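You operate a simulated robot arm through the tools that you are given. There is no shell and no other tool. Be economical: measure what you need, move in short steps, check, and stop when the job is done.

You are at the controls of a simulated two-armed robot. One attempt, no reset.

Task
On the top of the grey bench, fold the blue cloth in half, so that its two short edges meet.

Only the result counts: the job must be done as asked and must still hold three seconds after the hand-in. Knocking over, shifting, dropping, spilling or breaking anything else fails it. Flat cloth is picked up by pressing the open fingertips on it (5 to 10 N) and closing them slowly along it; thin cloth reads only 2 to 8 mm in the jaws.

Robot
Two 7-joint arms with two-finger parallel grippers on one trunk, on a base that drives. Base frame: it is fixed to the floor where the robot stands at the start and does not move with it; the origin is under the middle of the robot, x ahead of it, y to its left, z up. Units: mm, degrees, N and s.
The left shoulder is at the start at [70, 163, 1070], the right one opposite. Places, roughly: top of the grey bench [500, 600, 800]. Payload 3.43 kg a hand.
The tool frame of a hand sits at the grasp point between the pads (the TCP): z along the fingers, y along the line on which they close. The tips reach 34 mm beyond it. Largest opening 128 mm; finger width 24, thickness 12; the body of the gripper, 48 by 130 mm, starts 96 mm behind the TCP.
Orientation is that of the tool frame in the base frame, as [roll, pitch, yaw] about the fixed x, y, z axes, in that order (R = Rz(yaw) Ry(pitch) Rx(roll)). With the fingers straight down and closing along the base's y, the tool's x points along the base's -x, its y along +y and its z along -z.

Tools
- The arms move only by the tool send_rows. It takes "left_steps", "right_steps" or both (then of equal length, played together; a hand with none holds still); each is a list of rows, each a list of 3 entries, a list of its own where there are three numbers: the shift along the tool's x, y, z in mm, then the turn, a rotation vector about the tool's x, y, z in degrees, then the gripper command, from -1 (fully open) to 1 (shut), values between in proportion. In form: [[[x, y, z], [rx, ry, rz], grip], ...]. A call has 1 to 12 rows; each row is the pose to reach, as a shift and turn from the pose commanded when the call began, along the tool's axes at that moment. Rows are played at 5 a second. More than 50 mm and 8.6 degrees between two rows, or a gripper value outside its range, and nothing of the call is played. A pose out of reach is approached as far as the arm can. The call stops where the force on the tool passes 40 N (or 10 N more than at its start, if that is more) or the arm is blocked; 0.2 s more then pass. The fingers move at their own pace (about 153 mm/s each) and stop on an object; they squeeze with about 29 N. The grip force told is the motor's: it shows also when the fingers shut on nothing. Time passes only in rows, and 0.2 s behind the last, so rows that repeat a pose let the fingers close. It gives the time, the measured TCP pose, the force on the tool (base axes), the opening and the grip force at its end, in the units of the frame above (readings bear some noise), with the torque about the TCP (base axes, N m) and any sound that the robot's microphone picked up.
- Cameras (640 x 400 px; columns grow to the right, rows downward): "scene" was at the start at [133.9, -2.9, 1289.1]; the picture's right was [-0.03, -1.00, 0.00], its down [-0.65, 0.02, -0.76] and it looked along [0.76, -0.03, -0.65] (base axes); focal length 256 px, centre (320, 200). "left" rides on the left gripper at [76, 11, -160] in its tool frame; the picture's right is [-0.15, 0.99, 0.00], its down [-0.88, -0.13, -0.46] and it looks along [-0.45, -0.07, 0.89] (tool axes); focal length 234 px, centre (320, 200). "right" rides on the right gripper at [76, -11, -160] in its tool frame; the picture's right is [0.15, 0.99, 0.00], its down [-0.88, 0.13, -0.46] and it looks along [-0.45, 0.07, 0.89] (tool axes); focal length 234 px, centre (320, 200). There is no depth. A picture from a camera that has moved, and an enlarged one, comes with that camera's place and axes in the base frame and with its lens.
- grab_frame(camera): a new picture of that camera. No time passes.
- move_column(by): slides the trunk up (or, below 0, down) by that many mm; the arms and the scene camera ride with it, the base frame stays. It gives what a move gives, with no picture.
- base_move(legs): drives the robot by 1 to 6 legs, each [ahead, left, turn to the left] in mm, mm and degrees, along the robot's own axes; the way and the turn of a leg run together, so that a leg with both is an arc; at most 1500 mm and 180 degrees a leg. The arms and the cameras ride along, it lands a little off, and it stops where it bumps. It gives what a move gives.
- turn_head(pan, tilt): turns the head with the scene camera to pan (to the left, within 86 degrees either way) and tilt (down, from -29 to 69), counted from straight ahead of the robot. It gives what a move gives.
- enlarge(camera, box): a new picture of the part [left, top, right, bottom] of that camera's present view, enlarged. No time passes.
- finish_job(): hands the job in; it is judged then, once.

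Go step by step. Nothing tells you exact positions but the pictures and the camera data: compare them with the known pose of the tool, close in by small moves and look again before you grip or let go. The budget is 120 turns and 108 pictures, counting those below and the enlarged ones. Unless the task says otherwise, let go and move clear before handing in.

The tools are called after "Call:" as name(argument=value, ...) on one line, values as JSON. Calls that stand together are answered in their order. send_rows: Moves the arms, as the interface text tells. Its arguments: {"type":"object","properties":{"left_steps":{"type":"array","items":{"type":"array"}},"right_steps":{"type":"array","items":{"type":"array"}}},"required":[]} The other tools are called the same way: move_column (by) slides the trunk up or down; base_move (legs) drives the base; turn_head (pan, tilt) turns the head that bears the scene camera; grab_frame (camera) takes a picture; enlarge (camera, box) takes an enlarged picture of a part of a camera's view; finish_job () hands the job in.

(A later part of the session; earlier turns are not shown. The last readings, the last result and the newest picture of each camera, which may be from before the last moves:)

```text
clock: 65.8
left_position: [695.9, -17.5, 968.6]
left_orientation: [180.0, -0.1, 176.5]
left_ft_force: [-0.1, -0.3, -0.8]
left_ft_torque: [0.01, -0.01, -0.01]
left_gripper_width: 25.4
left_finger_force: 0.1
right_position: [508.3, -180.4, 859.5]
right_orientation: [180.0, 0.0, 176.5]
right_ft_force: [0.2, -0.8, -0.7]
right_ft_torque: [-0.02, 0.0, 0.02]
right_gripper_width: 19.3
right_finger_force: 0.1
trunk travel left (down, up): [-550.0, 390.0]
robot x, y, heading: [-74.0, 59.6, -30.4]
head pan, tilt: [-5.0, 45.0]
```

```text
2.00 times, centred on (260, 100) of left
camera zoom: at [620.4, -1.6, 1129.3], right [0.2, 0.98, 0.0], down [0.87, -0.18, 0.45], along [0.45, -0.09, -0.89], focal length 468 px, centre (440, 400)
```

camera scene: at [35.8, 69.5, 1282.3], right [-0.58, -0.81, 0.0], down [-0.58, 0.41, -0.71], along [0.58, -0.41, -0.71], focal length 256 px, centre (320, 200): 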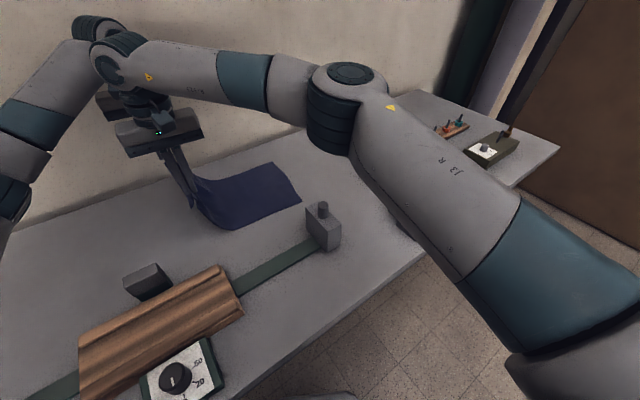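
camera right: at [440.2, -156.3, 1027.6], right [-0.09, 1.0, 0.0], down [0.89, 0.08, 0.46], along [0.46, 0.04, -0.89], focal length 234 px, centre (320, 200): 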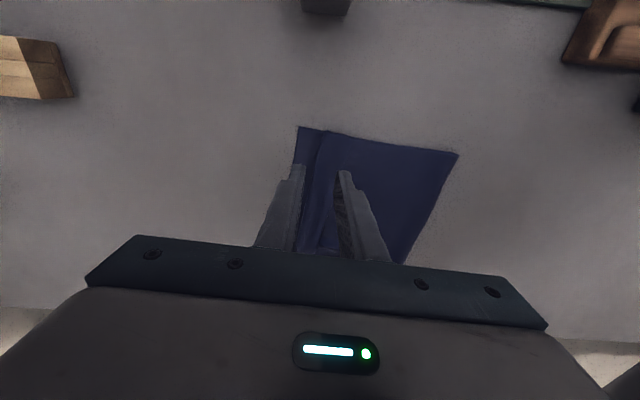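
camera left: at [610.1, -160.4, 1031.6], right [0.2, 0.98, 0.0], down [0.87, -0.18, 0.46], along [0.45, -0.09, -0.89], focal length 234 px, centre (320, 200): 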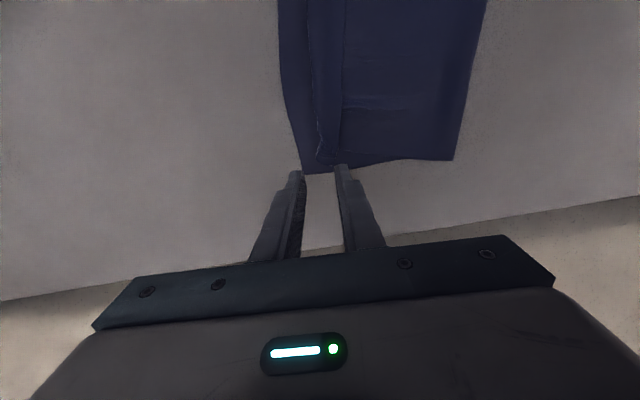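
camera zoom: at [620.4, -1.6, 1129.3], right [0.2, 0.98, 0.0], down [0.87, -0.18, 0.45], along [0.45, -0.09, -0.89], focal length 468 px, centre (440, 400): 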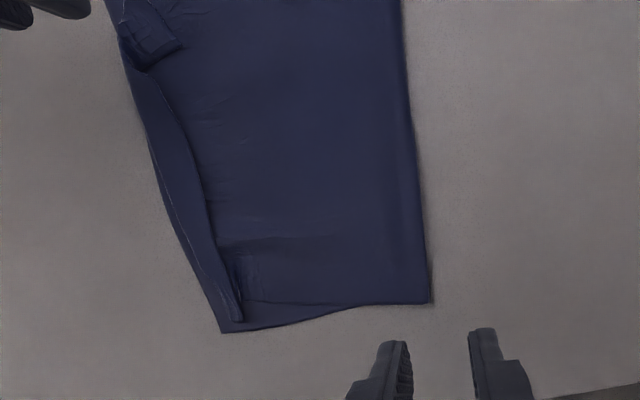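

The strip didn't unroll; the whole upper layer slid instead. The cause is my wide pinch, so I'll unfold the cloth by its edge, lay it flat and regrip with a much smaller pinch. First I'll bring both hands over the strip.

Call:
send_rows(right_steps=[[[-10, 10, 10], [0, 0, 0], 0.6], [[-14, 17, 30], [0, 0, 0], 0.6], [[-14, 17, 48], [0, 0, 0], 0.6], [[-14, 17, 48], [0, 0, 0], 0.6], [[-14, 17, 48], [0, 0, 0], 0.6], [[-14, 17, 48], [0, 0, 0], 0.6], [[-14, 17, 48], [0, 0, 0], 0.6], [[-14, 17, 48], [0, 0, 0], 0.6], [[-14, 17, 48], [0, 0, 0], 0.6]], left_steps=[[[7, -42, 0], [0, 0, 0], 0.6], [[14, -84, 0], [0, 0, 0], 0.6], [[20, -126, 0], [0, 0, 0], 0.6], [[26, -165, 0], [0, 0, 0], 0.6], [[26, -168, 45], [0, 0, 0], 0.6], [[26, -168, 90], [0, 0, 0], 0.6], [[26, -168, 130], [0, 0, 0], 0.6], [[26, -168, 158], [0, 0, 0], 0.6], [[26, -168, 158], [0, 0, 0], 0.6]])

Call:
enlarge(camera="right", box=[220, 100, 440, 260])

Call:
enlarge(camera="left", box=[220, 100, 440, 260])

```text
clock: 67.3
left_position: [661.0, -182.9, 872.4]
left_orientation: [-179.6, 0.3, 176.9]
left_ft_force: [-0.6, 0.0, 0.2]
left_ft_torque: [0.01, 0.01, -0.05]
left_gripper_width: 25.6
left_finger_force: 0.1
right_position: [521.2, -160.5, 804.9]
right_orientation: [-179.9, -0.5, 176.8]
right_ft_force: [-0.1, -0.1, -0.4]
right_ft_torque: [0.0, 0.01, 0.02]
right_gripper_width: 25.5
right_finger_force: 0.1
trunk travel left (down, up): [-550.0, 390.0]
robot x, y, heading: [-72.6, 58.9, -30.6]
head pan, tilt: [-5.0, 45.0]
stopped in row 7 (left hand): the force on the tool passed its limit (the readings are from after the stop); the commanded pose is now the measured one
```

```text
2.50 times, centred on (330, 180) of right
camera zoom: at [446.1, -166.0, 966.4], right [-0.09, 1.0, 0.0], down [0.89, 0.08, 0.45], along [0.45, 0.04, -0.89], focal length 585 px, centre (295, 250)
```

zoom: 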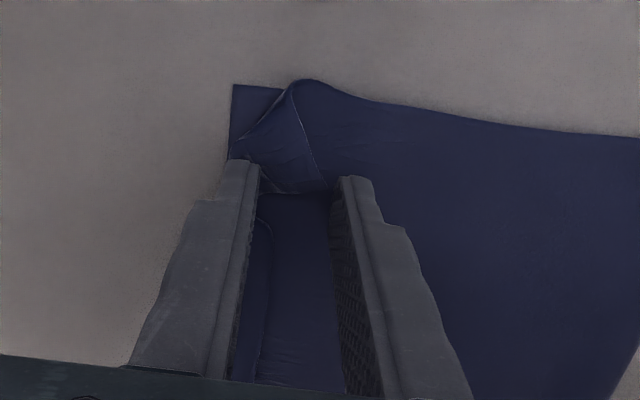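

```text
2.50 times, centred on (330, 180) of left
camera zoom: at [584.7, -167.5, 1031.8], right [0.2, 0.98, -0.01], down [0.87, -0.17, 0.46], along [0.45, -0.1, -0.89], focal length 585 px, centre (295, 250)
```

zoom: 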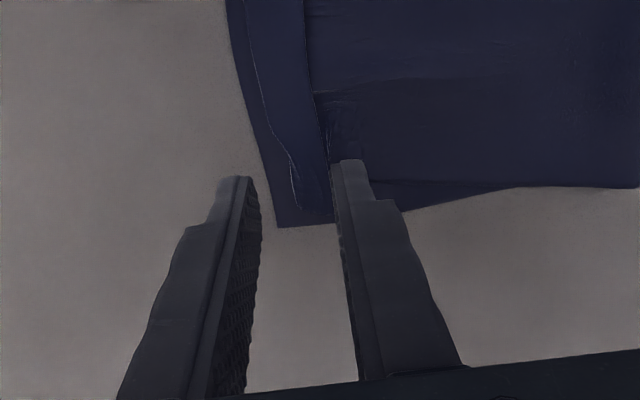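

The left hand touched the right gripper (too close in x), so I'll back it up and set it down further out at x≈690.

Call:
send_rows(left_steps=[[[-10, 0, -30], [0, 0, 0], 0.6], [[-28, 0, -30], [0, 0, 0], 0.6], [[-28, 2, 10], [0, 0, 0], 0.6], [[-28, 2, 45], [0, 0, 0], 0.6], [[-28, 2, 66], [0, 0, 0], 0.6], [[-28, 2, 66], [0, 0, 0], 0.6]])

Call:
enlarge(camera="left", box=[220, 100, 440, 260])

```text
clock: 68.7
left_position: [686.6, -184.5, 803.3]
left_orientation: [-179.6, 0.2, 176.9]
left_ft_force: [0.1, -0.9, 1.2]
left_ft_torque: [0.01, -0.01, -0.02]
left_gripper_width: 25.4
left_finger_force: 0.0
right_position: [520.7, -160.0, 805.6]
right_orientation: [-179.9, -0.5, 176.8]
right_ft_force: [0.5, 0.6, -0.2]
right_ft_torque: [0.01, -0.02, 0.0]
right_gripper_width: 25.7
right_finger_force: 0.1
trunk travel left (down, up): [-550.0, 390.0]
robot x, y, heading: [-72.0, 63.1, -30.2]
head pan, tilt: [-5.0, 45.0]
```

```text
2.50 times, centred on (330, 180) of left
camera zoom: at [610.4, -168.8, 964.0], right [0.2, 0.98, -0.01], down [0.87, -0.18, 0.46], along [0.45, -0.1, -0.89], focal length 585 px, centre (295, 250)
```

zoom: 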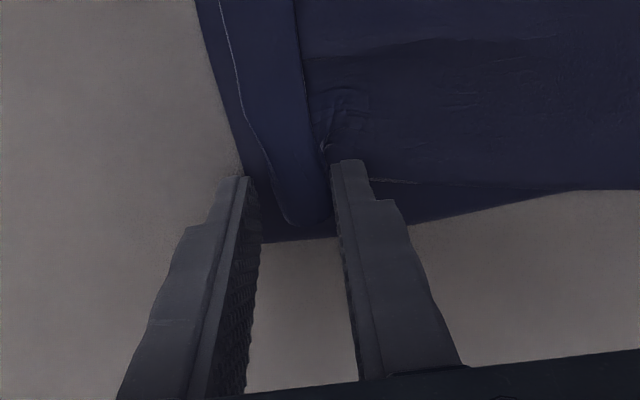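

Call:
send_rows(left_steps=[[[0, 6, 3], [0, 0, 0], 0.6], [[0, 6, 5], [0, 0, 0], 0.6], [[0, 6, 6.5], [0, 0, 0], 0.6], [[0, 6, 6.5], [0, 0, 0], 0.6]], right_steps=[[[0, 0, 4], [0, 0, 0], 0.6], [[0, 0, 7], [0, 0, 0], 0.6], [[0, 0, 9], [0, 0, 0], 0.6], [[0, 0, 9], [0, 0, 0], 0.6]])

```text
clock: 69.7
left_position: [688.3, -176.5, 799.8]
left_orientation: [-179.6, 0.1, 176.8]
left_ft_force: [-1.1, 0.0, 0.2]
left_ft_torque: [0.01, 0.02, 0.0]
left_gripper_width: 25.6
left_finger_force: 0.1
right_position: [520.1, -159.7, 798.6]
right_orientation: [-179.9, -0.4, 177.0]
right_ft_force: [1.2, 0.0, 8.9]
right_ft_torque: [-0.1, -0.12, 0.05]
right_gripper_width: 25.1
right_finger_force: 0.1
trunk travel left (down, up): [-550.0, 390.0]
robot x, y, heading: [-72.5, 62.1, -30.6]
head pan, tilt: [-5.0, 45.0]
```

Call:
send_rows(left_steps=[[[0, 0, 1.5], [0, 0, 0], 0.6], [[0, 0, 2.3], [0, 0, 0], 0.6], [[0, 0, 2.3], [0, 0, 0], 0.6]], right_steps=[[[0, 0, -0.2], [0, 0, 0], 0.6], [[0, 0, -0.2], [0, 0, 0], 0.6], [[0, 0, -0.2], [0, 0, 0], 0.6]])

```text
clock: 70.5
left_position: [687.7, -176.8, 797.1]
left_orientation: [-179.8, 0.3, 176.9]
left_ft_force: [-0.1, 0.0, 0.7]
left_ft_torque: [-0.02, -0.01, -0.02]
left_gripper_width: 25.8
left_finger_force: 0.1
right_position: [520.6, -158.7, 798.0]
right_orientation: [-179.9, -0.5, 176.8]
right_ft_force: [3.0, 0.7, 10.1]
right_ft_torque: [-0.17, -0.15, 0.09]
right_gripper_width: 25.5
right_finger_force: 0.0
trunk travel left (down, up): [-550.0, 390.0]
robot x, y, heading: [-68.0, 63.6, -30.4]
head pan, tilt: [-5.0, 45.0]
```

Right presses at 10 N and left is nearly touching. A touch lower on the left, then close both.

Call:
send_rows(left_steps=[[[0, 0, 0.8], [0, 0, 0], 0.6], [[0, 0, 1.2], [0, 0, 0], 0.6], [[0, 0, 1.2], [0, 0, 0], 0.68], [[0, 0, 1.2], [0, 0, 0], 0.75], [[0, 0, 1.2], [0, 0, 0], 0.82], [[0, 0, 1.2], [0, 0, 0], 0.89], [[0, 0, 1.2], [0, 0, 0], 0.95], [[0, 0, 1.2], [0, 0, 0], 1], [[0, 0, 1.2], [0, 0, 0], 1], [[0, 0, -10], [0, 0, 0], 1], [[0, 0, -30], [0, 0, 0], 1], [[0, 0, -30], [0, 0, 0], 1]], right_steps=[[[0, 0, -0.2], [0, 0, 0], 0.6], [[0, 0, -0.2], [0, 0, 0], 0.6], [[0, 0, -0.2], [0, 0, 0], 0.68], [[0, 0, -0.2], [0, 0, 0], 0.75], [[0, 0, -0.2], [0, 0, 0], 0.82], [[0, 0, -0.2], [0, 0, 0], 0.89], [[0, 0, -0.2], [0, 0, 0], 0.95], [[0, 0, -0.2], [0, 0, 0], 1], [[0, 0, -0.2], [0, 0, 0], 1], [[0, 0, -10], [0, 0, 0], 1], [[0, 0, -30], [0, 0, 0], 1], [[0, 0, -30], [0, 0, 0], 1]])

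Call:
enlarge(camera="right", box=[220, 80, 440, 260])

Call:
enlarge(camera="left", box=[220, 80, 440, 260])

```text
clock: 73.1
left_position: [688.7, -177.7, 824.6]
left_orientation: [-179.8, 0.1, 176.9]
left_ft_force: [-0.2, 0.3, -0.8]
left_ft_torque: [-0.01, 0.03, -0.03]
left_gripper_width: 3.1
left_finger_force: 28.7
right_position: [523.3, -162.2, 824.5]
right_orientation: [-179.9, -0.5, 176.9]
right_ft_force: [-0.1, 0.7, -0.6]
right_ft_torque: [0.01, 0.02, -0.04]
right_gripper_width: 0.1
right_finger_force: 28.4
trunk travel left (down, up): [-550.0, 390.0]
robot x, y, heading: [-70.6, 61.7, -30.5]
head pan, tilt: [-5.0, 45.0]
```

```text
2.22 times, centred on (330, 170) of right
camera zoom: at [447.3, -166.8, 985.6], right [-0.09, 1.0, 0.0], down [0.89, 0.08, 0.45], along [0.45, 0.04, -0.89], focal length 520 px, centre (298, 267)
```

zoom: 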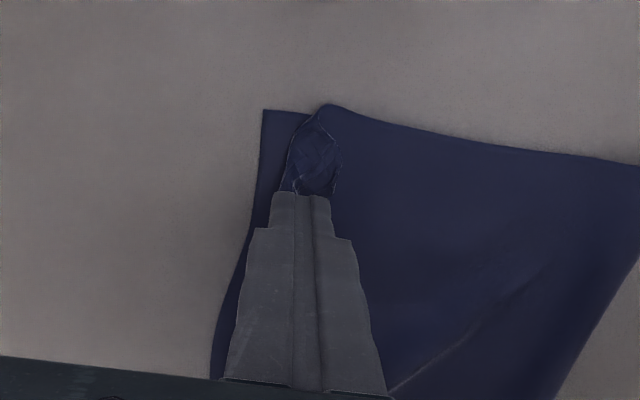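

```text
2.22 times, centred on (330, 170) of left
camera zoom: at [612.8, -161.8, 984.9], right [0.2, 0.98, 0.0], down [0.87, -0.18, 0.46], along [0.45, -0.1, -0.89], focal length 520 px, centre (298, 267)
```

zoom: 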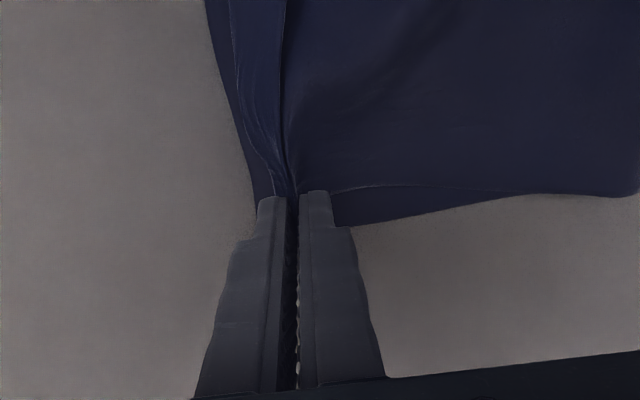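

The left grip holds (3.1 mm) and the right missed. I'll raise the right hand out of the way and unfold the upper layer with the left hand alone, going back toward +y.

Call:
send_rows(left_steps=[[[0, 10, -30], [0, 0, 0], 1], [[0, 30, -60], [0, 0, 0], 1], [[0, 60, -90], [0, 0, 0], 1], [[-3, 95, -110], [0, 0, 0], 1], [[-6, 135, -120], [0, 0, 0], 1], [[-9, 175, -120], [0, 0, 0], 1], [[-12, 215, -110], [0, 0, 0], 1], [[-14, 250, -95], [0, 0, 0], 1], [[-16, 280, -70], [0, 0, 0], 1], [[-17, 305, -40], [0, 0, 0], 1], [[-17, 322, -5], [0, 0, 0], 1], [[-17, 330, 20], [0, 0, 0], 1]], right_steps=[[[0, 0, -45], [0, 0, 0], 0.6], [[0, 0, -90], [0, 0, 0], 0.6], [[0, 0, -130], [0, 0, 0], 0.6], [[30, 0, -130], [0, 0, 0], 0.6], [[60, 0, -130], [0, 0, 0], 0.6], [[90, 0, -130], [0, 0, 0], 0.6], [[90, 0, -130], [0, 0, 0], 0.6], [[90, 0, -130], [0, 0, 0], 0.6], [[90, 0, -130], [0, 0, 0], 0.6], [[90, 0, -130], [0, 0, 0], 0.6], [[90, 0, -130], [0, 0, 0], 0.6], [[90, 0, -130], [0, 0, 0], 0.6]])

Call:
grab_frame(camera="scene")

Call:
grab_frame(camera="right")

```text
clock: 75.7
left_position: [721.0, 153.3, 804.0]
left_orientation: [-179.7, 0.1, 176.9]
left_ft_force: [0.3, 0.0, 0.8]
left_ft_torque: [-0.05, 0.04, 0.01]
left_gripper_width: 3.2
left_finger_force: 28.6
right_position: [435.7, -156.7, 956.0]
right_orientation: [-179.9, -0.6, 176.9]
right_ft_force: [-0.5, -0.3, 0.1]
right_ft_torque: [0.0, 0.03, 0.03]
right_gripper_width: 25.7
right_finger_force: 0.1
trunk travel left (down, up): [-550.0, 390.0]
robot x, y, heading: [-72.7, 60.8, -30.3]
head pan, tilt: [-5.0, 45.0]
```

```text
38 pictures are left
camera scene: at [37.0, -9.8, 1282.4], right [-0.58, -0.81, 0.0], down [-0.58, 0.41, -0.71], along [0.58, -0.41, -0.71], focal length 256 px, centre (320, 200)
```

scene: 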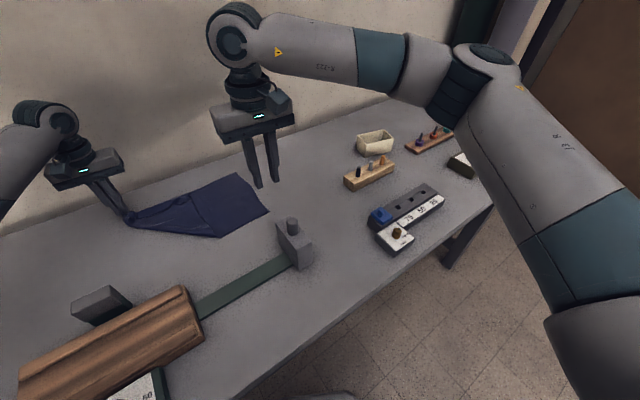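

```text
37 pictures are left
camera right: at [359.9, -161.6, 1117.3], right [-0.09, 1.0, 0.0], down [0.89, 0.08, 0.45], along [0.45, 0.04, -0.89], focal length 234 px, centre (320, 200)
```

right: 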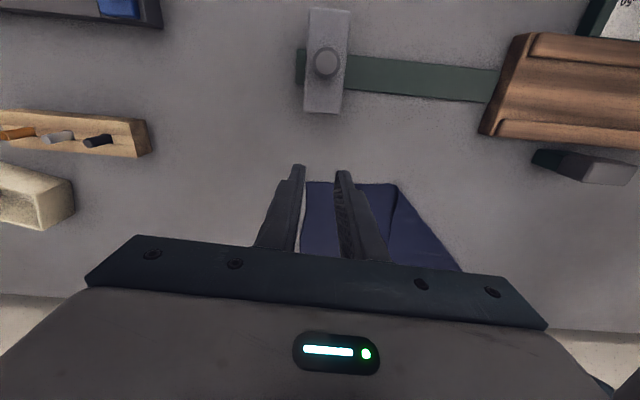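

Call:
enlarge(camera="scene", box=[100, 160, 290, 250])

```text
3.37 times, centred on (195, 205) of scene
camera zoom: at [37.0, -9.8, 1282.4], right [-0.58, -0.81, 0.0], down [-0.58, 0.41, -0.71], along [0.58, -0.41, -0.71], focal length 862 px, centre (741, 183)
```

zoom: 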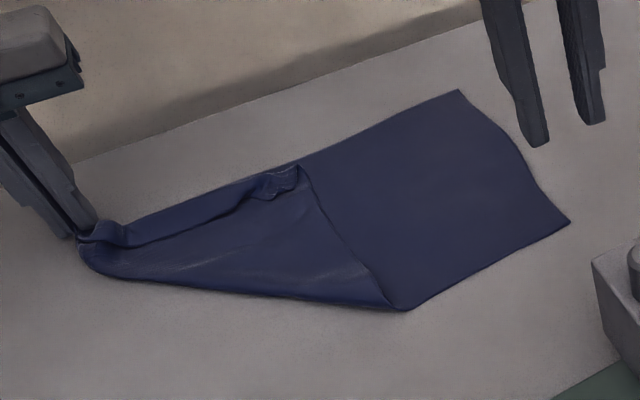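

The far-left corner is laid out, but the near-left corner lies folded over, with its tip near (695,-9). I'll release the left hand with a spreading motion, then go pick up that tip.

Call:
send_rows(left_steps=[[[0, 0, 5], [0, 0, 0], 1], [[0, 0, 7], [0, 0, 0], 0.8], [[0, 0, 7], [0, 0, 0], 0.5], [[0, 0, 7], [0, 0, 0], 0.2], [[0, 0, -20], [0, 0, 0], 0.2], [[0, 0, -60], [0, 0, 0], 0.2], [[8, -40, -80], [0, 0, 0], 0.3], [[16, -85, -80], [0, 0, 0], 0.4], [[22, -130, -80], [0, 0, 0], 0.5], [[26, -160, -70], [0, 0, 0], 0.5], [[26, -160, -30], [0, 0, 0], 0.5], [[26, -160, -10], [0, 0, 0], 0.5]])

Call:
grab_frame(camera="left")

```text
clock: 78.3
left_position: [690.8, -9.4, 814.5]
left_orientation: [-179.8, 0.2, 176.8]
left_ft_force: [-0.2, 0.2, -0.1]
left_ft_torque: [-0.02, 0.0, -0.03]
left_gripper_width: 32.1
left_finger_force: 0.1
right_position: [435.6, -156.4, 955.7]
right_orientation: [-179.9, -0.6, 176.9]
right_ft_force: [-0.1, 0.6, 0.8]
right_ft_torque: [0.0, 0.02, -0.02]
right_gripper_width: 25.5
right_finger_force: 0.0
trunk travel left (down, up): [-550.0, 390.0]
robot x, y, heading: [-74.8, 61.3, -30.6]
head pan, tilt: [-5.0, 45.0]
```

```text
35 pictures are left
camera left: at [615.3, 6.4, 974.5], right [0.2, 0.98, -0.01], down [0.87, -0.18, 0.46], along [0.45, -0.1, -0.89], focal length 234 px, centre (320, 200)
```

left: 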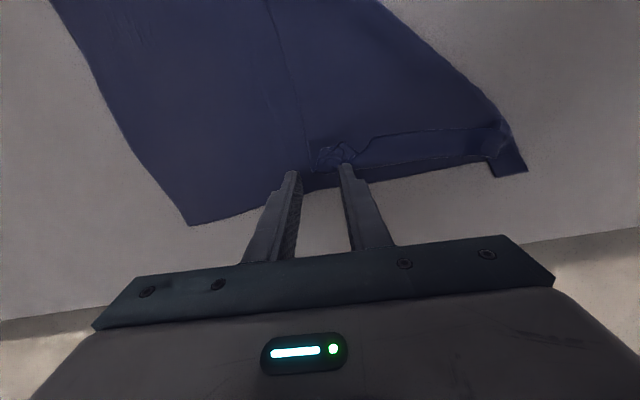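

The tip bundle is at about (675,2). Shift onto it, press lightly and pinch.

Call:
send_rows(left_steps=[[[9, 5, 0], [0, 0, 0], 0.45], [[18, 10, 5], [0, 0, 0], 0.4], [[18, 10, 12], [0, 0, 0], 0.4], [[18, 10, 16], [0, 0, 0], 0.4], [[18, 10, 16], [0, 0, 0], 0.4]])

```text
clock: 79.5
left_position: [673.3, 4.5, 799.9]
left_orientation: [-179.7, 0.3, 176.9]
left_ft_force: [-0.7, 0.2, -0.1]
left_ft_torque: [0.01, 0.03, 0.0]
left_gripper_width: 38.5
left_finger_force: 0.0
right_position: [436.0, -155.4, 955.7]
right_orientation: [-179.9, -0.5, 176.8]
right_ft_force: [-0.6, 0.4, 0.6]
right_ft_torque: [0.03, 0.01, 0.01]
right_gripper_width: 25.7
right_finger_force: 0.0
trunk travel left (down, up): [-550.0, 390.0]
robot x, y, heading: [-71.1, 62.2, -30.5]
head pan, tilt: [-5.0, 45.0]
```

Call:
send_rows(left_steps=[[[0, 0, 1.5], [0, 0, 0], 0.4], [[0, 0, 2.5], [0, 0, 0], 0.4], [[0, 0, 2.5], [0, 0, 0], 0.5], [[0, 0, 2.5], [0, 0, 0], 0.6], [[0, 0, 2.5], [0, 0, 0], 0.7], [[0, 0, 2.5], [0, 0, 0], 0.8], [[0, 0, 2.5], [0, 0, 0], 0.9], [[0, 0, 2.5], [0, 0, 0], 1], [[0, 0, 2.5], [0, 0, 0], 1], [[0, 0, -10], [0, 0, 0], 1], [[0, 0, -40], [0, 0, 0], 1], [[0, 0, -40], [0, 0, 0], 1]])

Call:
grab_frame(camera="left")

```text
clock: 82.1
left_position: [672.7, 4.2, 838.6]
left_orientation: [-179.7, 0.0, 176.8]
left_ft_force: [0.3, 0.5, -0.1]
left_ft_torque: [-0.03, 0.02, 0.01]
left_gripper_width: 2.0
left_finger_force: 28.6
right_position: [436.2, -155.7, 955.8]
right_orientation: [-179.9, -0.5, 176.9]
right_ft_force: [-0.1, -0.5, -0.6]
right_ft_torque: [0.0, 0.01, 0.01]
right_gripper_width: 25.4
right_finger_force: 0.0
trunk travel left (down, up): [-550.0, 390.0]
robot x, y, heading: [-73.6, 61.7, -30.4]
head pan, tilt: [-5.0, 45.0]
```

```text
34 pictures are left
camera left: at [597.6, 19.6, 999.3], right [0.2, 0.98, 0.0], down [0.87, -0.18, 0.46], along [0.45, -0.1, -0.89], focal length 234 px, centre (320, 200)
```

left: 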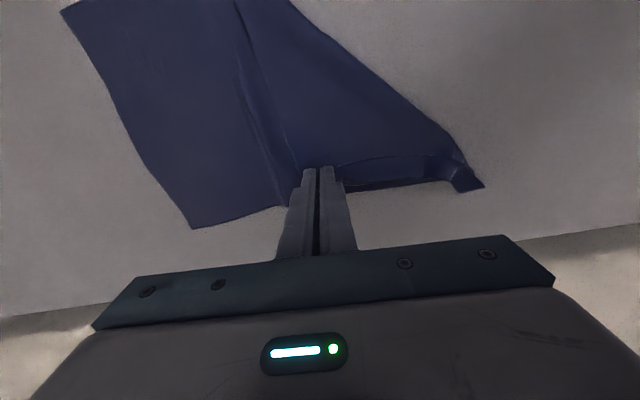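

The tip is held. Carrying it to the near-left corner place and laying it down.

Call:
send_rows(left_steps=[[[20, 20, -20], [0, 0, 0], 1], [[45, 42, -40], [0, 0, 0], 1], [[75, 70, -40], [0, 0, 0], 1], [[105, 98, -40], [0, 0, 0], 1], [[133, 125, -30], [0, 0, 0], 1], [[155, 148, -5], [0, 0, 0], 1], [[161, 156, 25], [0, 0, 0], 1], [[161, 157, 40], [0, 0, 0], 1], [[161, 157, 41], [0, 0, 0], 0.8], [[161, 157, 41], [0, 0, 0], 0.4], [[161, 157, 41], [0, 0, 0], 0.1], [[161, 157, 10], [0, 0, 0], 0.1]])

Call:
send_rows(left_steps=[[[0, 20, -40], [0, 0, 0], 0.1], [[0, 50, -80], [0, 0, 0], 0.1], [[0, 90, -105], [0, 0, 0], 0.1]])

Call:
grab_frame(camera="scene")

```text
clock: 84.7
left_position: [516.7, 172.3, 826.0]
left_orientation: [-179.6, 0.2, 176.9]
left_ft_force: [-0.2, -0.6, 0.0]
left_ft_torque: [0.01, 0.01, -0.02]
left_gripper_width: 57.7
left_finger_force: 0.0
right_position: [435.3, -156.0, 957.3]
right_orientation: [-179.9, -0.4, 176.8]
right_ft_force: [0.2, -0.3, -0.4]
right_ft_torque: [-0.03, -0.02, 0.01]
right_gripper_width: 25.6
right_finger_force: 0.1
trunk travel left (down, up): [-550.0, 390.0]
robot x, y, heading: [-72.6, 63.7, -30.3]
head pan, tilt: [-5.0, 45.0]
```

```text
clock: 85.5
left_position: [524.2, 257.5, 935.5]
left_orientation: [-179.6, 0.2, 176.8]
left_ft_force: [-0.2, 0.2, 0.9]
left_ft_torque: [-0.01, 0.02, 0.0]
left_gripper_width: 57.4
left_finger_force: 0.1
right_position: [435.2, -154.7, 956.6]
right_orientation: [-179.9, -0.4, 176.8]
right_ft_force: [-0.9, 0.0, 0.3]
right_ft_torque: [-0.03, -0.02, -0.01]
right_gripper_width: 25.6
right_finger_force: 0.0
trunk travel left (down, up): [-550.0, 390.0]
robot x, y, heading: [-74.0, 62.1, -30.7]
head pan, tilt: [-5.0, 45.0]
```

```text
33 pictures are left
camera scene: at [35.6, -8.6, 1282.4], right [-0.58, -0.81, 0.0], down [-0.58, 0.41, -0.71], along [0.58, -0.41, -0.71], focal length 256 px, centre (320, 200)
```

scene: 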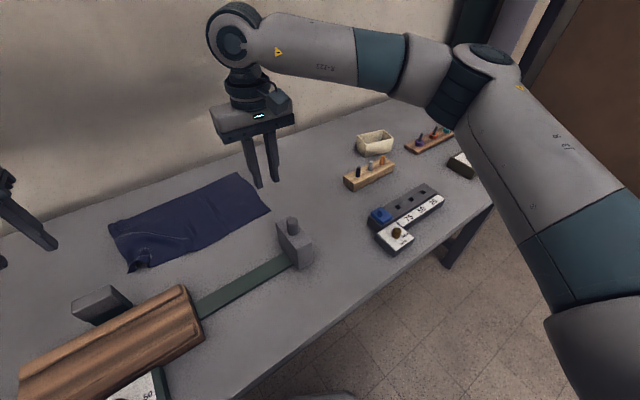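

Unfolded again. I'll look at the left short edge closely to judge how flat it lies.

Call:
send_rows(left_steps=[[[0, -40, -10], [0, 0, 0], 0.1], [[0, -70, -20], [0, 0, 0], 0.1]])

Call:
enlarge(camera="left", box=[120, 20, 460, 240])

Call:
enlarge(camera="scene", box=[90, 160, 290, 290])

```text
clock: 86.1
left_position: [519.7, 188.2, 956.5]
left_orientation: [-179.7, 0.1, 176.9]
left_ft_force: [-0.8, -0.8, -0.4]
left_ft_torque: [-0.02, 0.0, -0.05]
left_gripper_width: 57.8
left_finger_force: 0.0
right_position: [435.9, -155.6, 955.8]
right_orientation: [179.9, -0.5, 176.9]
right_ft_force: [0.0, 0.1, 0.6]
right_ft_torque: [0.03, 0.02, -0.01]
right_gripper_width: 25.6
right_finger_force: 0.0
trunk travel left (down, up): [-550.0, 390.0]
robot x, y, heading: [-72.6, 62.9, -30.3]
head pan, tilt: [-5.0, 45.0]
```

```text
1.82 times, centred on (290, 130) of left
camera zoom: at [444.4, 204.4, 1116.1], right [0.2, 0.98, 0.0], down [0.87, -0.18, 0.46], along [0.45, -0.09, -0.89], focal length 426 px, centre (374, 327)
```

zoom: 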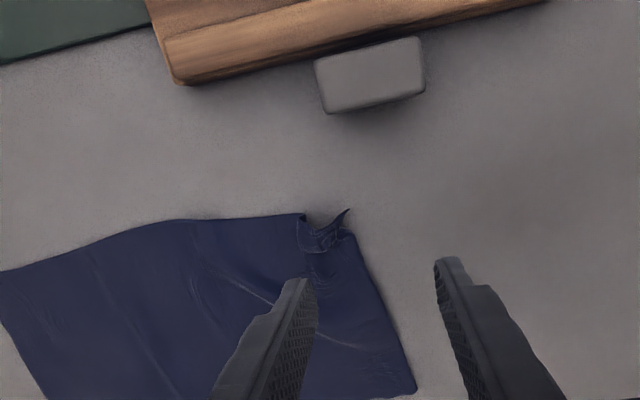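

```text
3.08 times, centred on (190, 225) of scene
camera zoom: at [36.6, -10.5, 1282.3], right [-0.58, -0.81, 0.0], down [-0.58, 0.41, -0.71], along [0.58, -0.41, -0.71], focal length 788 px, centre (720, 123)
```

zoom: 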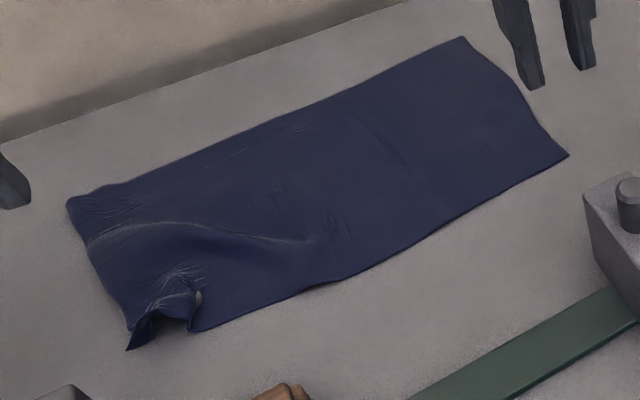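

The left edge now lies flat from about (706,191) to (514,172), apart from a small ruck at its near corner. I'll press the closed tips there and spread it, then use the clean right edge for the fold instead.

Call:
send_rows(left_steps=[[[-2, -22, 30], [0, 0, 0], 0.6], [[-5, -43, 70], [0, 0, 0], 1], [[-5, -43, 110], [0, 0, 0], 1], [[-5, -43, 145], [0, 0, 0], 1], [[-5, -43, 155], [0, 0, 0], 1], [[-5, -43, 158], [0, 0, 0], 1], [[-5, -43, 160], [0, 0, 0], 1], [[-5, -43, 160], [0, 0, 0], 1]])

```text
clock: 87.9
left_position: [524.9, 147.0, 796.7]
left_orientation: [-179.6, 0.5, 177.0]
left_ft_force: [5.6, 2.7, 30.3]
left_ft_torque: [0.28, -0.52, 0.01]
left_gripper_width: 0.2
left_finger_force: 28.4
right_position: [435.3, -155.2, 957.5]
right_orientation: [180.0, -0.2, 176.8]
right_ft_force: [-0.2, -0.4, -0.6]
right_ft_torque: [0.0, 0.01, 0.04]
right_gripper_width: 25.9
right_finger_force: 0.0
trunk travel left (down, up): [-550.0, 390.0]
robot x, y, heading: [-67.3, 63.7, -30.4]
head pan, tilt: [-5.0, 45.0]
```

Call:
send_rows(left_steps=[[[0, 0, -1], [0, 0, 0], 1], [[0, 0, -1.2], [0, 0, 0], 0.9], [[0, 0, -1.2], [0, 0, 0], 0.75], [[0, 0, -1.2], [0, 0, 0], 0.6], [[0, 0, -1.2], [0, 0, 0], 0.4], [[0, 0, -1.2], [0, 0, 0], 0.2], [[0, 0, -1.2], [0, 0, 0], 0.2], [[0, 0, -25], [0, 0, 0], 0.2], [[0, 0, -70], [0, 0, 0], 0.2], [[0, 40, -100], [0, 0, 0], 0.2]])

Call:
enlarge(camera="left", box=[120, 20, 460, 240])

```text
clock: 90.1
left_position: [519.2, 187.5, 894.2]
left_orientation: [-179.5, 0.3, 176.9]
left_ft_force: [0.0, 0.9, -0.5]
left_ft_torque: [-0.04, -0.02, 0.0]
left_gripper_width: 51.1
left_finger_force: 0.0
right_position: [435.1, -154.4, 957.8]
right_orientation: [-179.8, -0.4, 176.9]
right_ft_force: [0.1, 0.3, -0.2]
right_ft_torque: [-0.05, -0.03, -0.02]
right_gripper_width: 25.4
right_finger_force: 0.1
trunk travel left (down, up): [-550.0, 390.0]
robot x, y, heading: [-72.0, 64.3, -30.5]
head pan, tilt: [-5.0, 45.0]
```

```text
1.82 times, centred on (290, 130) of left
camera zoom: at [443.7, 204.1, 1053.9], right [0.2, 0.98, -0.01], down [0.87, -0.18, 0.46], along [0.45, -0.1, -0.89], focal length 426 px, centre (374, 327)
```

zoom: 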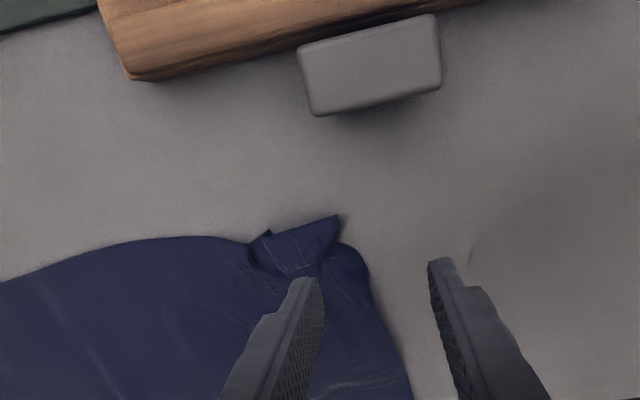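

Call:
enlarge(camera="left", box=[230, 110, 330, 180])

```text
5.71 times, centred on (280, 145) of left
camera zoom: at [443.7, 204.1, 1053.9], right [0.2, 0.98, -0.01], down [0.87, -0.18, 0.46], along [0.45, -0.1, -0.89], focal length 1338 px, centre (549, 514)
```

zoom: 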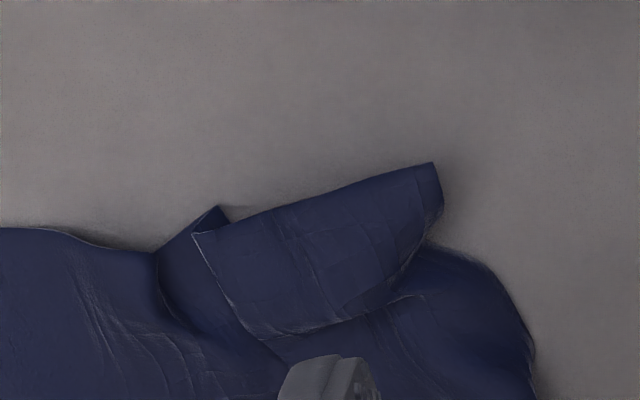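

The near-left corner has flipped over by about 45 mm. I'll press a closed fingertip lightly on that tab and drag it outward (+y) to roll it flat.

Call:
send_rows(left_steps=[[[0, -30, 0], [0, 0, 0], 0.6], [[0, -60, 20], [0, 0, 0], 1], [[0, -60, 60], [0, 0, 0], 1], [[0, -60, 88], [0, 0, 0], 1], [[0, -60, 95], [0, 0, 0], 1], [[0, -60, 96.5], [0, 0, 0], 1], [[0, -60, 96.5], [0, 0, 0], 1]])

```text
clock: 91.7
left_position: [522.2, 124.2, 797.2]
left_orientation: [-179.8, 0.1, 176.9]
left_ft_force: [-0.5, -0.1, 2.1]
left_ft_torque: [-0.03, 0.07, 0.0]
left_gripper_width: 0.0
left_finger_force: 29.0
right_position: [435.0, -155.6, 955.6]
right_orientation: [-180.0, -0.5, 176.8]
right_ft_force: [-0.2, 0.1, -0.3]
right_ft_torque: [0.0, -0.01, -0.05]
right_gripper_width: 25.7
right_finger_force: 0.2
trunk travel left (down, up): [-550.0, 390.0]
robot x, y, heading: [-71.6, 61.9, -30.4]
head pan, tilt: [-5.0, 45.0]
```

Call:
send_rows(left_steps=[[[0, 5, 0.5], [0, 0, 0], 1], [[0, 15, 0.5], [0, 0, 0], 1], [[0, 25, 0.5], [0, 0, 0], 1], [[0, 35, 0.5], [0, 0, 0], 1], [[0, 45, 0.5], [0, 0, 0], 1], [[0, 55, 0.5], [0, 0, 0], 1], [[0, 65, 0.5], [0, 0, 0], 1], [[0, 75, 0.5], [0, 0, 0], 1], [[0, 85, 0.5], [0, 0, 0], 1], [[0, 90, -30], [0, 0, 0], 1], [[0, 90, -75], [0, 0, 0], 1]])

Call:
enlarge(camera="left", box=[120, 20, 460, 240])

```text
clock: 94.1
left_position: [527.3, 217.0, 872.4]
left_orientation: [-179.8, 0.1, 177.0]
left_ft_force: [0.3, 1.0, -0.8]
left_ft_torque: [-0.03, -0.01, -0.05]
left_gripper_width: 0.0
left_finger_force: 28.7
right_position: [435.5, -155.1, 955.5]
right_orientation: [-179.9, -0.4, 176.8]
right_ft_force: [0.2, 0.6, 0.7]
right_ft_torque: [0.04, -0.02, 0.02]
right_gripper_width: 25.6
right_finger_force: 0.1
trunk travel left (down, up): [-550.0, 390.0]
robot x, y, heading: [-72.2, 62.2, -30.6]
head pan, tilt: [-5.0, 45.0]
```

```text
1.82 times, centred on (290, 130) of left
camera zoom: at [450.5, 232.0, 1031.9], right [0.2, 0.98, 0.0], down [0.87, -0.18, 0.46], along [0.45, -0.1, -0.89], focal length 426 px, centre (374, 327)
```

zoom: 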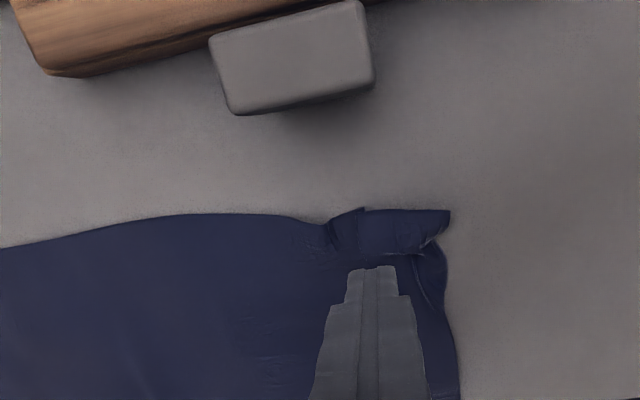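

Call:
grab_frame(camera="scene")

```text
27 pictures are left
camera scene: at [36.7, -10.4, 1282.1], right [-0.58, -0.81, 0.0], down [-0.58, 0.41, -0.71], along [0.58, -0.41, -0.71], focal length 256 px, centre (320, 200)
```

scene: 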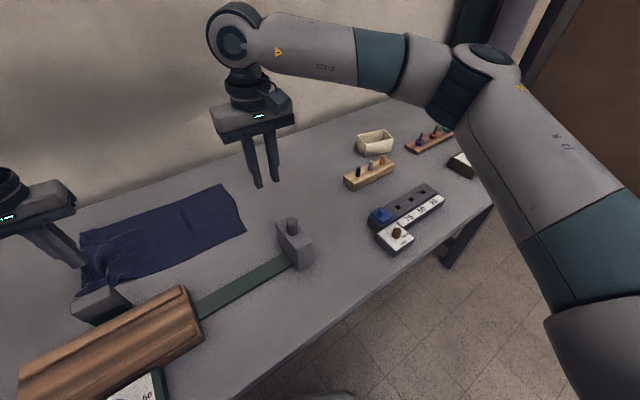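

The whole cloth slid about 75 mm to +y; it now spans y≈-100 to 255, still clear of the block. Dragging doesn't unroll it, so I'll lift the flipped tab instead. A closer look first.

Call:
send_rows(left_steps=[[[30, 30, -10], [0, 0, 0], 0.8], [[60, 50, -10], [0, 0, 0], 0.7]])

Call:
enlarge(camera="left", box=[200, 110, 360, 250])

```text
clock: 94.7
left_position: [468.3, 268.0, 883.7]
left_orientation: [-179.6, 0.2, 177.0]
left_ft_force: [-0.1, -0.5, 0.3]
left_ft_torque: [0.01, -0.03, 0.0]
left_gripper_width: 19.3
left_finger_force: 0.1
right_position: [434.3, -156.5, 956.7]
right_orientation: [-179.9, -0.5, 176.8]
right_ft_force: [0.1, -0.3, -0.1]
right_ft_torque: [0.04, 0.03, -0.02]
right_gripper_width: 25.7
right_finger_force: 0.0
trunk travel left (down, up): [-550.0, 390.0]
robot x, y, heading: [-71.5, 62.5, -30.4]
head pan, tilt: [-5.0, 45.0]
```

```text
2.86 times, centred on (280, 180) of left
camera zoom: at [392.5, 283.7, 1043.3], right [0.2, 0.98, -0.01], down [0.87, -0.18, 0.46], along [0.45, -0.1, -0.89], focal length 669 px, centre (434, 257)
```

zoom: 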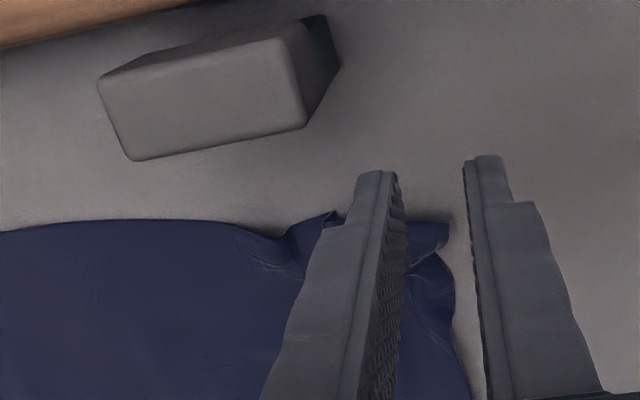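

Call:
send_rows(left_steps=[[[-20, 35, -20], [0, 0, 0], 0.7], [[-50, 70, -20], [0, 0, 0], 0.7]])

Call:
enlarge(camera="left", box=[130, 80, 290, 180])

```text
clock: 95.3
left_position: [526.1, 332.2, 901.8]
left_orientation: [-179.7, 0.1, 177.0]
left_ft_force: [-0.7, -0.1, 1.0]
left_ft_torque: [-0.02, 0.03, -0.03]
left_gripper_width: 19.3
left_finger_force: 0.1
right_position: [435.9, -155.6, 955.3]
right_orientation: [-179.9, -0.6, 176.8]
right_ft_force: [-0.2, -0.7, 1.1]
right_ft_torque: [-0.03, 0.0, 0.01]
right_gripper_width: 25.6
right_finger_force: 0.0
trunk travel left (down, up): [-550.0, 390.0]
robot x, y, heading: [-71.6, 58.9, -30.6]
head pan, tilt: [-5.0, 45.0]
```

```text
4.00 times, centred on (210, 130) of left
camera zoom: at [450.4, 347.6, 1061.0], right [0.2, 0.98, -0.01], down [0.87, -0.18, 0.46], along [0.45, -0.1, -0.89], focal length 937 px, centre (760, 480)
```

zoom: 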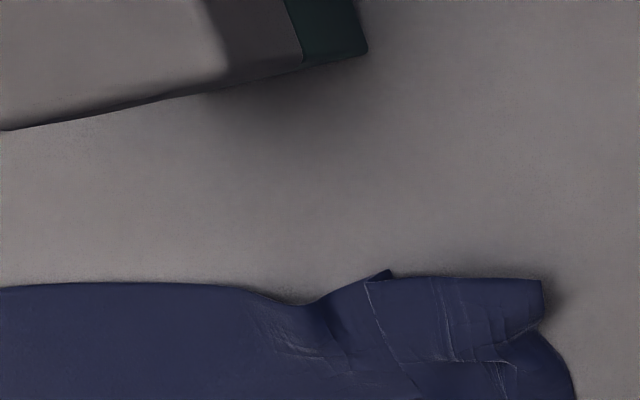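

The tab is a 30 mm wide piece of the short edge, creased at y≈260 with its free end at y≈203. I'll pinch it near the free end with a small opening, lift it and flip it back to +y.

Call:
send_rows(left_steps=[[[0, -40, 0], [0, 0, 0], 0.75], [[0, -80, 0], [0, 0, 0], 0.75], [[0, -118, 10], [0, 0, 0], 0.75], [[0, -118, 50], [0, 0, 0], 0.75], [[0, -118, 85], [0, 0, 0], 0.75], [[0, -118, 99], [0, 0, 0], 0.75], [[0, -118, 103], [0, 0, 0], 0.75], [[0, -118, 103], [0, 0, 0], 0.75]])

```text
clock: 97.1
left_position: [516.8, 218.9, 796.6]
left_orientation: [-179.6, 0.3, 176.9]
left_ft_force: [0.7, -0.8, 3.9]
left_ft_torque: [-0.07, 0.03, 0.0]
left_gripper_width: 16.3
left_finger_force: 0.1
right_position: [435.9, -156.2, 956.7]
right_orientation: [-179.9, -0.5, 176.8]
right_ft_force: [-1.0, -0.4, 0.5]
right_ft_torque: [0.01, -0.01, -0.01]
right_gripper_width: 25.6
right_finger_force: 0.1
trunk travel left (down, up): [-550.0, 390.0]
robot x, y, heading: [-70.0, 61.3, -30.5]
head pan, tilt: [-5.0, 45.0]
```

Call:
send_rows(left_steps=[[[0, 0, 0.3], [0, 0, 0], 0.78], [[0, 0, 0.3], [0, 0, 0], 0.82], [[0, 0, 0.3], [0, 0, 0], 0.86], [[0, 0, 0.3], [0, 0, 0], 0.9], [[0, 0, 0.3], [0, 0, 0], 0.95], [[0, 0, 0.3], [0, 0, 0], 1], [[0, 0, 0.3], [0, 0, 0], 1], [[0, 5, -20], [0, 0, 0], 1], [[0, 20, -40], [0, 0, 0], 1], [[0, 45, -50], [0, 0, 0], 1]])

Call:
grab_frame(camera="left")

```text
clock: 99.3
left_position: [517.5, 262.2, 846.6]
left_orientation: [-179.7, 0.2, 177.0]
left_ft_force: [0.3, 0.5, -0.2]
left_ft_torque: [0.03, 0.0, -0.02]
left_gripper_width: 0.2
left_finger_force: 29.2
right_position: [434.7, -155.2, 957.1]
right_orientation: [-179.9, -0.4, 176.8]
right_ft_force: [0.6, 0.0, 0.7]
right_ft_torque: [0.0, 0.01, 0.0]
right_gripper_width: 25.7
right_finger_force: 0.0
trunk travel left (down, up): [-550.0, 390.0]
robot x, y, heading: [-74.3, 61.6, -30.7]
head pan, tilt: [-5.0, 45.0]
```

```text
24 pictures are left
camera left: at [442.2, 278.2, 1008.0], right [0.2, 0.98, -0.01], down [0.87, -0.18, 0.46], along [0.45, -0.1, -0.89], focal length 234 px, centre (320, 200)
```

left: 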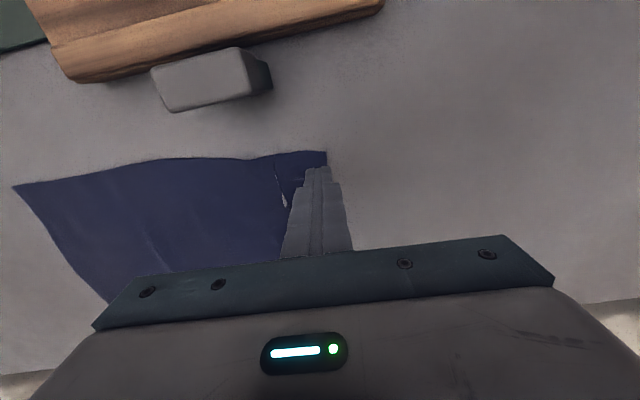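

The pinch slipped. I'll retry with a wider opening and firmer press, centred at y≈230.

Call:
send_rows(left_steps=[[[0, -16, -5], [0, 0, 0], 0.8], [[0, -32, 0], [0, 0, 0], 0.56], [[0, -32, 20], [0, 0, 0], 0.56], [[0, -32, 40], [0, 0, 0], 0.56], [[0, -32, 48], [0, 0, 0], 0.56], [[0, -32, 50], [0, 0, 0], 0.56], [[0, -32, 50], [0, 0, 0], 0.56]])

```text
clock: 100.9
left_position: [516.1, 231.4, 798.2]
left_orientation: [-179.7, 0.2, 176.8]
left_ft_force: [-0.8, 0.6, 0.6]
left_ft_torque: [-0.04, 0.0, 0.02]
left_gripper_width: 27.9
left_finger_force: 0.0
right_position: [435.3, -156.1, 955.8]
right_orientation: [-179.9, -0.4, 176.8]
right_ft_force: [0.1, 0.3, -0.4]
right_ft_torque: [0.03, -0.03, -0.02]
right_gripper_width: 25.6
right_finger_force: 0.1
trunk travel left (down, up): [-550.0, 390.0]
robot x, y, heading: [-72.8, 64.8, -30.3]
head pan, tilt: [-5.0, 45.0]
```

Call:
send_rows(left_steps=[[[0, 0, 1], [0, 0, 0], 0.56], [[0, 0, 1.6], [0, 0, 0], 0.56], [[0, 0, 1.6], [0, 0, 0], 0.56]])

```text
clock: 101.7
left_position: [516.8, 231.0, 796.2]
left_orientation: [-179.8, 0.2, 177.0]
left_ft_force: [0.2, 0.5, 2.1]
left_ft_torque: [-0.04, 0.05, 0.01]
left_gripper_width: 28.2
left_finger_force: 0.1
right_position: [435.6, -156.8, 956.4]
right_orientation: [-179.8, -0.5, 176.8]
right_ft_force: [0.7, 0.8, -0.5]
right_ft_torque: [-0.01, -0.02, 0.05]
right_gripper_width: 25.9
right_finger_force: 0.1
trunk travel left (down, up): [-550.0, 390.0]
robot x, y, heading: [-71.6, 61.2, -30.5]
head pan, tilt: [-5.0, 45.0]
```

Call:
send_rows(left_steps=[[[0, 0, 0.7], [0, 0, 0], 0.56], [[0, 0, 0.7], [0, 0, 0], 0.62], [[0, 0, 0.7], [0, 0, 0], 0.68], [[0, 0, 0.7], [0, 0, 0], 0.74], [[0, 0, 0.7], [0, 0, 0], 0.8], [[0, 0, 0.7], [0, 0, 0], 0.86], [[0, 0, 0.7], [0, 0, 0], 0.92], [[0, 0, 0.7], [0, 0, 0], 1], [[0, 0, 0.7], [0, 0, 0], 1], [[0, 0, -20], [0, 0, 0], 1], [[0, 0, -45], [0, 0, 0], 1]])

Call:
grab_frame(camera="left")

```text
clock: 104.1
left_position: [518.9, 232.6, 839.0]
left_orientation: [-179.6, 0.1, 176.9]
left_ft_force: [-0.7, -0.5, -0.3]
left_ft_torque: [-0.03, -0.04, -0.05]
left_gripper_width: 1.8
left_finger_force: 29.1
right_position: [435.7, -156.0, 956.7]
right_orientation: [-180.0, -0.5, 176.8]
right_ft_force: [-0.3, 0.6, -0.6]
right_ft_torque: [-0.01, -0.02, 0.0]
right_gripper_width: 25.4
right_finger_force: 0.0
trunk travel left (down, up): [-550.0, 390.0]
robot x, y, heading: [-69.5, 62.2, -30.5]
head pan, tilt: [-5.0, 45.0]
```

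```text
23 pictures are left
camera left: at [442.4, 247.5, 1000.1], right [0.2, 0.98, 0.0], down [0.87, -0.18, 0.46], along [0.45, -0.1, -0.89], focal length 234 px, centre (320, 200)
```

left: 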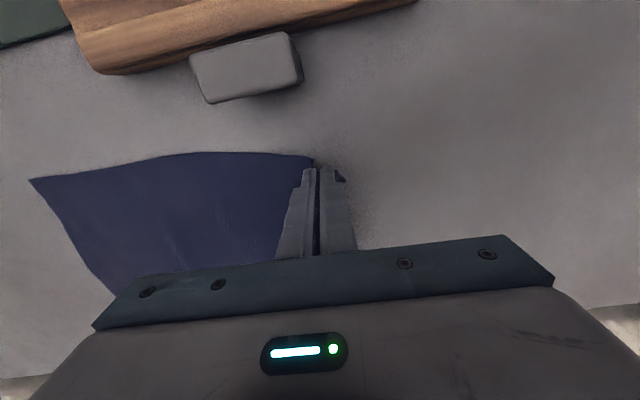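

Call:
send_rows(left_steps=[[[0, 5, -30], [0, 0, 0], 1], [[0, 10, -60], [0, 0, 0], 1], [[0, 10, -60], [0, 0, 0], 1]])

Call:
enlarge(camera="scene", box=[10, 170, 190, 310])

```text
clock: 104.9
left_position: [516.9, 242.8, 901.5]
left_orientation: [-179.6, 0.1, 176.8]
left_ft_force: [0.1, -0.5, 0.2]
left_ft_torque: [0.02, 0.04, -0.01]
left_gripper_width: 1.9
left_finger_force: 28.8
right_position: [435.1, -155.6, 955.2]
right_orientation: [-180.0, -0.5, 176.9]
right_ft_force: [0.2, -0.2, -0.9]
right_ft_torque: [0.01, 0.03, 0.0]
right_gripper_width: 25.9
right_finger_force: 0.1
trunk travel left (down, up): [-550.0, 390.0]
robot x, y, heading: [-72.1, 62.2, -30.6]
head pan, tilt: [-5.0, 45.0]
```

```text
2.86 times, centred on (100, 240) of scene
camera zoom: at [37.1, -9.9, 1282.2], right [-0.58, -0.81, 0.0], down [-0.58, 0.41, -0.71], along [0.58, -0.41, -0.71], focal length 731 px, centre (949, 86)
```

zoom: 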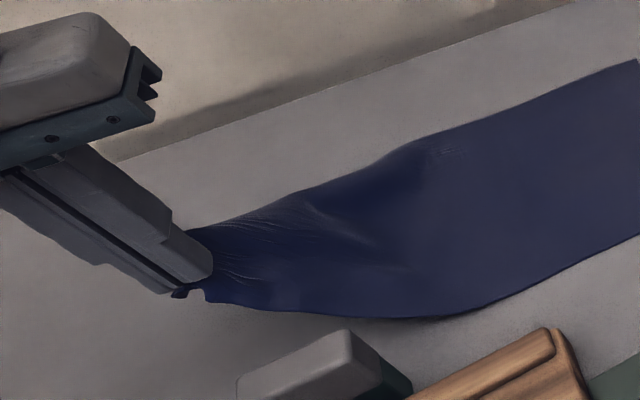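

The pinch holds the corner well. Laying it down stretched toward +y and releasing softly.

Call:
send_rows(left_steps=[[[0, 15, 20], [0, 0, 0], 1], [[0, 25, 45], [0, 0, 0], 1], [[0, 32, 70], [0, 0, 0], 1], [[0, 37, 92], [0, 0, 0], 1], [[0, 40, 101], [0, 0, 0], 1], [[0, 40, 102], [0, 0, 0], 0.9], [[0, 40, 102], [0, 0, 0], 0.7], [[0, 40, 102], [0, 0, 0], 0.5], [[0, 40, 80], [0, 0, 0], 0.5], [[0, 60, 40], [0, 0, 0], 0.5], [[0, 100, 20], [0, 0, 0], 0.5], [[0, 120, 0], [0, 0, 0], 0.5]])

Call:
enlarge(camera="left", box=[60, 60, 320, 240])

```text
clock: 107.5
left_position: [524.3, 362.4, 901.3]
left_orientation: [-179.7, 0.2, 176.9]
left_ft_force: [-0.1, -0.3, -0.3]
left_ft_torque: [-0.01, -0.02, -0.03]
left_gripper_width: 31.6
left_finger_force: 0.0
right_position: [434.2, -155.9, 957.0]
right_orientation: [-179.8, -0.3, 176.8]
right_ft_force: [0.9, -0.1, -1.0]
right_ft_torque: [-0.03, -0.03, -0.03]
right_gripper_width: 25.7
right_finger_force: 0.1
trunk travel left (down, up): [-550.0, 390.0]
robot x, y, heading: [-69.4, 63.8, -30.2]
head pan, tilt: [-5.0, 45.0]
```

```text
2.22 times, centred on (190, 150) of left
camera zoom: at [447.3, 378.7, 1061.4], right [0.2, 0.98, -0.01], down [0.87, -0.18, 0.46], along [0.45, -0.1, -0.89], focal length 520 px, centre (609, 311)
```

zoom: 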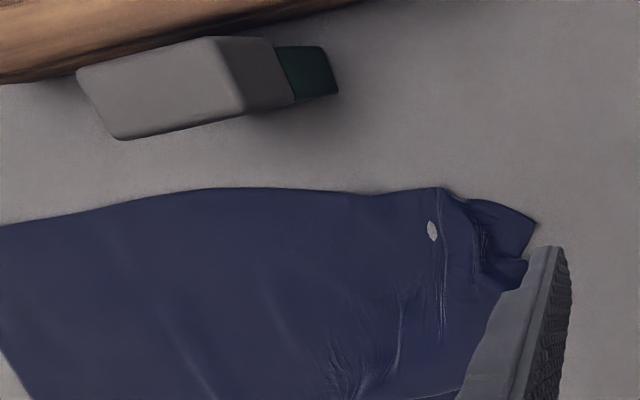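

The corner is out again, at about (530,313), nearly flat. Now an overview of the whole cloth before gripping the clean right edge.

Call:
enlarge(camera="scene", box=[20, 160, 280, 320])

```text
2.46 times, centred on (150, 240) of scene
camera zoom: at [36.4, -10.1, 1282.2], right [-0.58, -0.81, 0.0], down [-0.58, 0.41, -0.71], along [0.58, -0.41, -0.71], focal length 630 px, centre (738, 102)
```

zoom: 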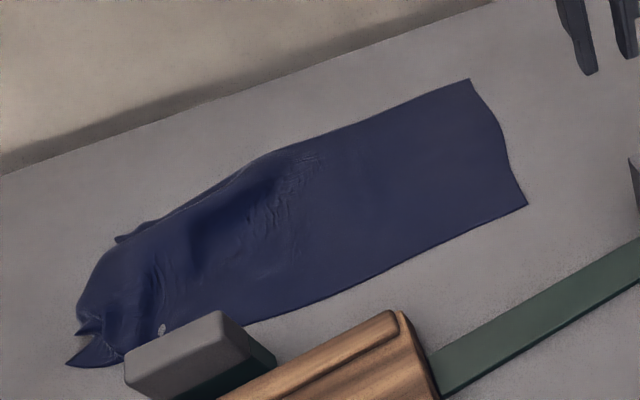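

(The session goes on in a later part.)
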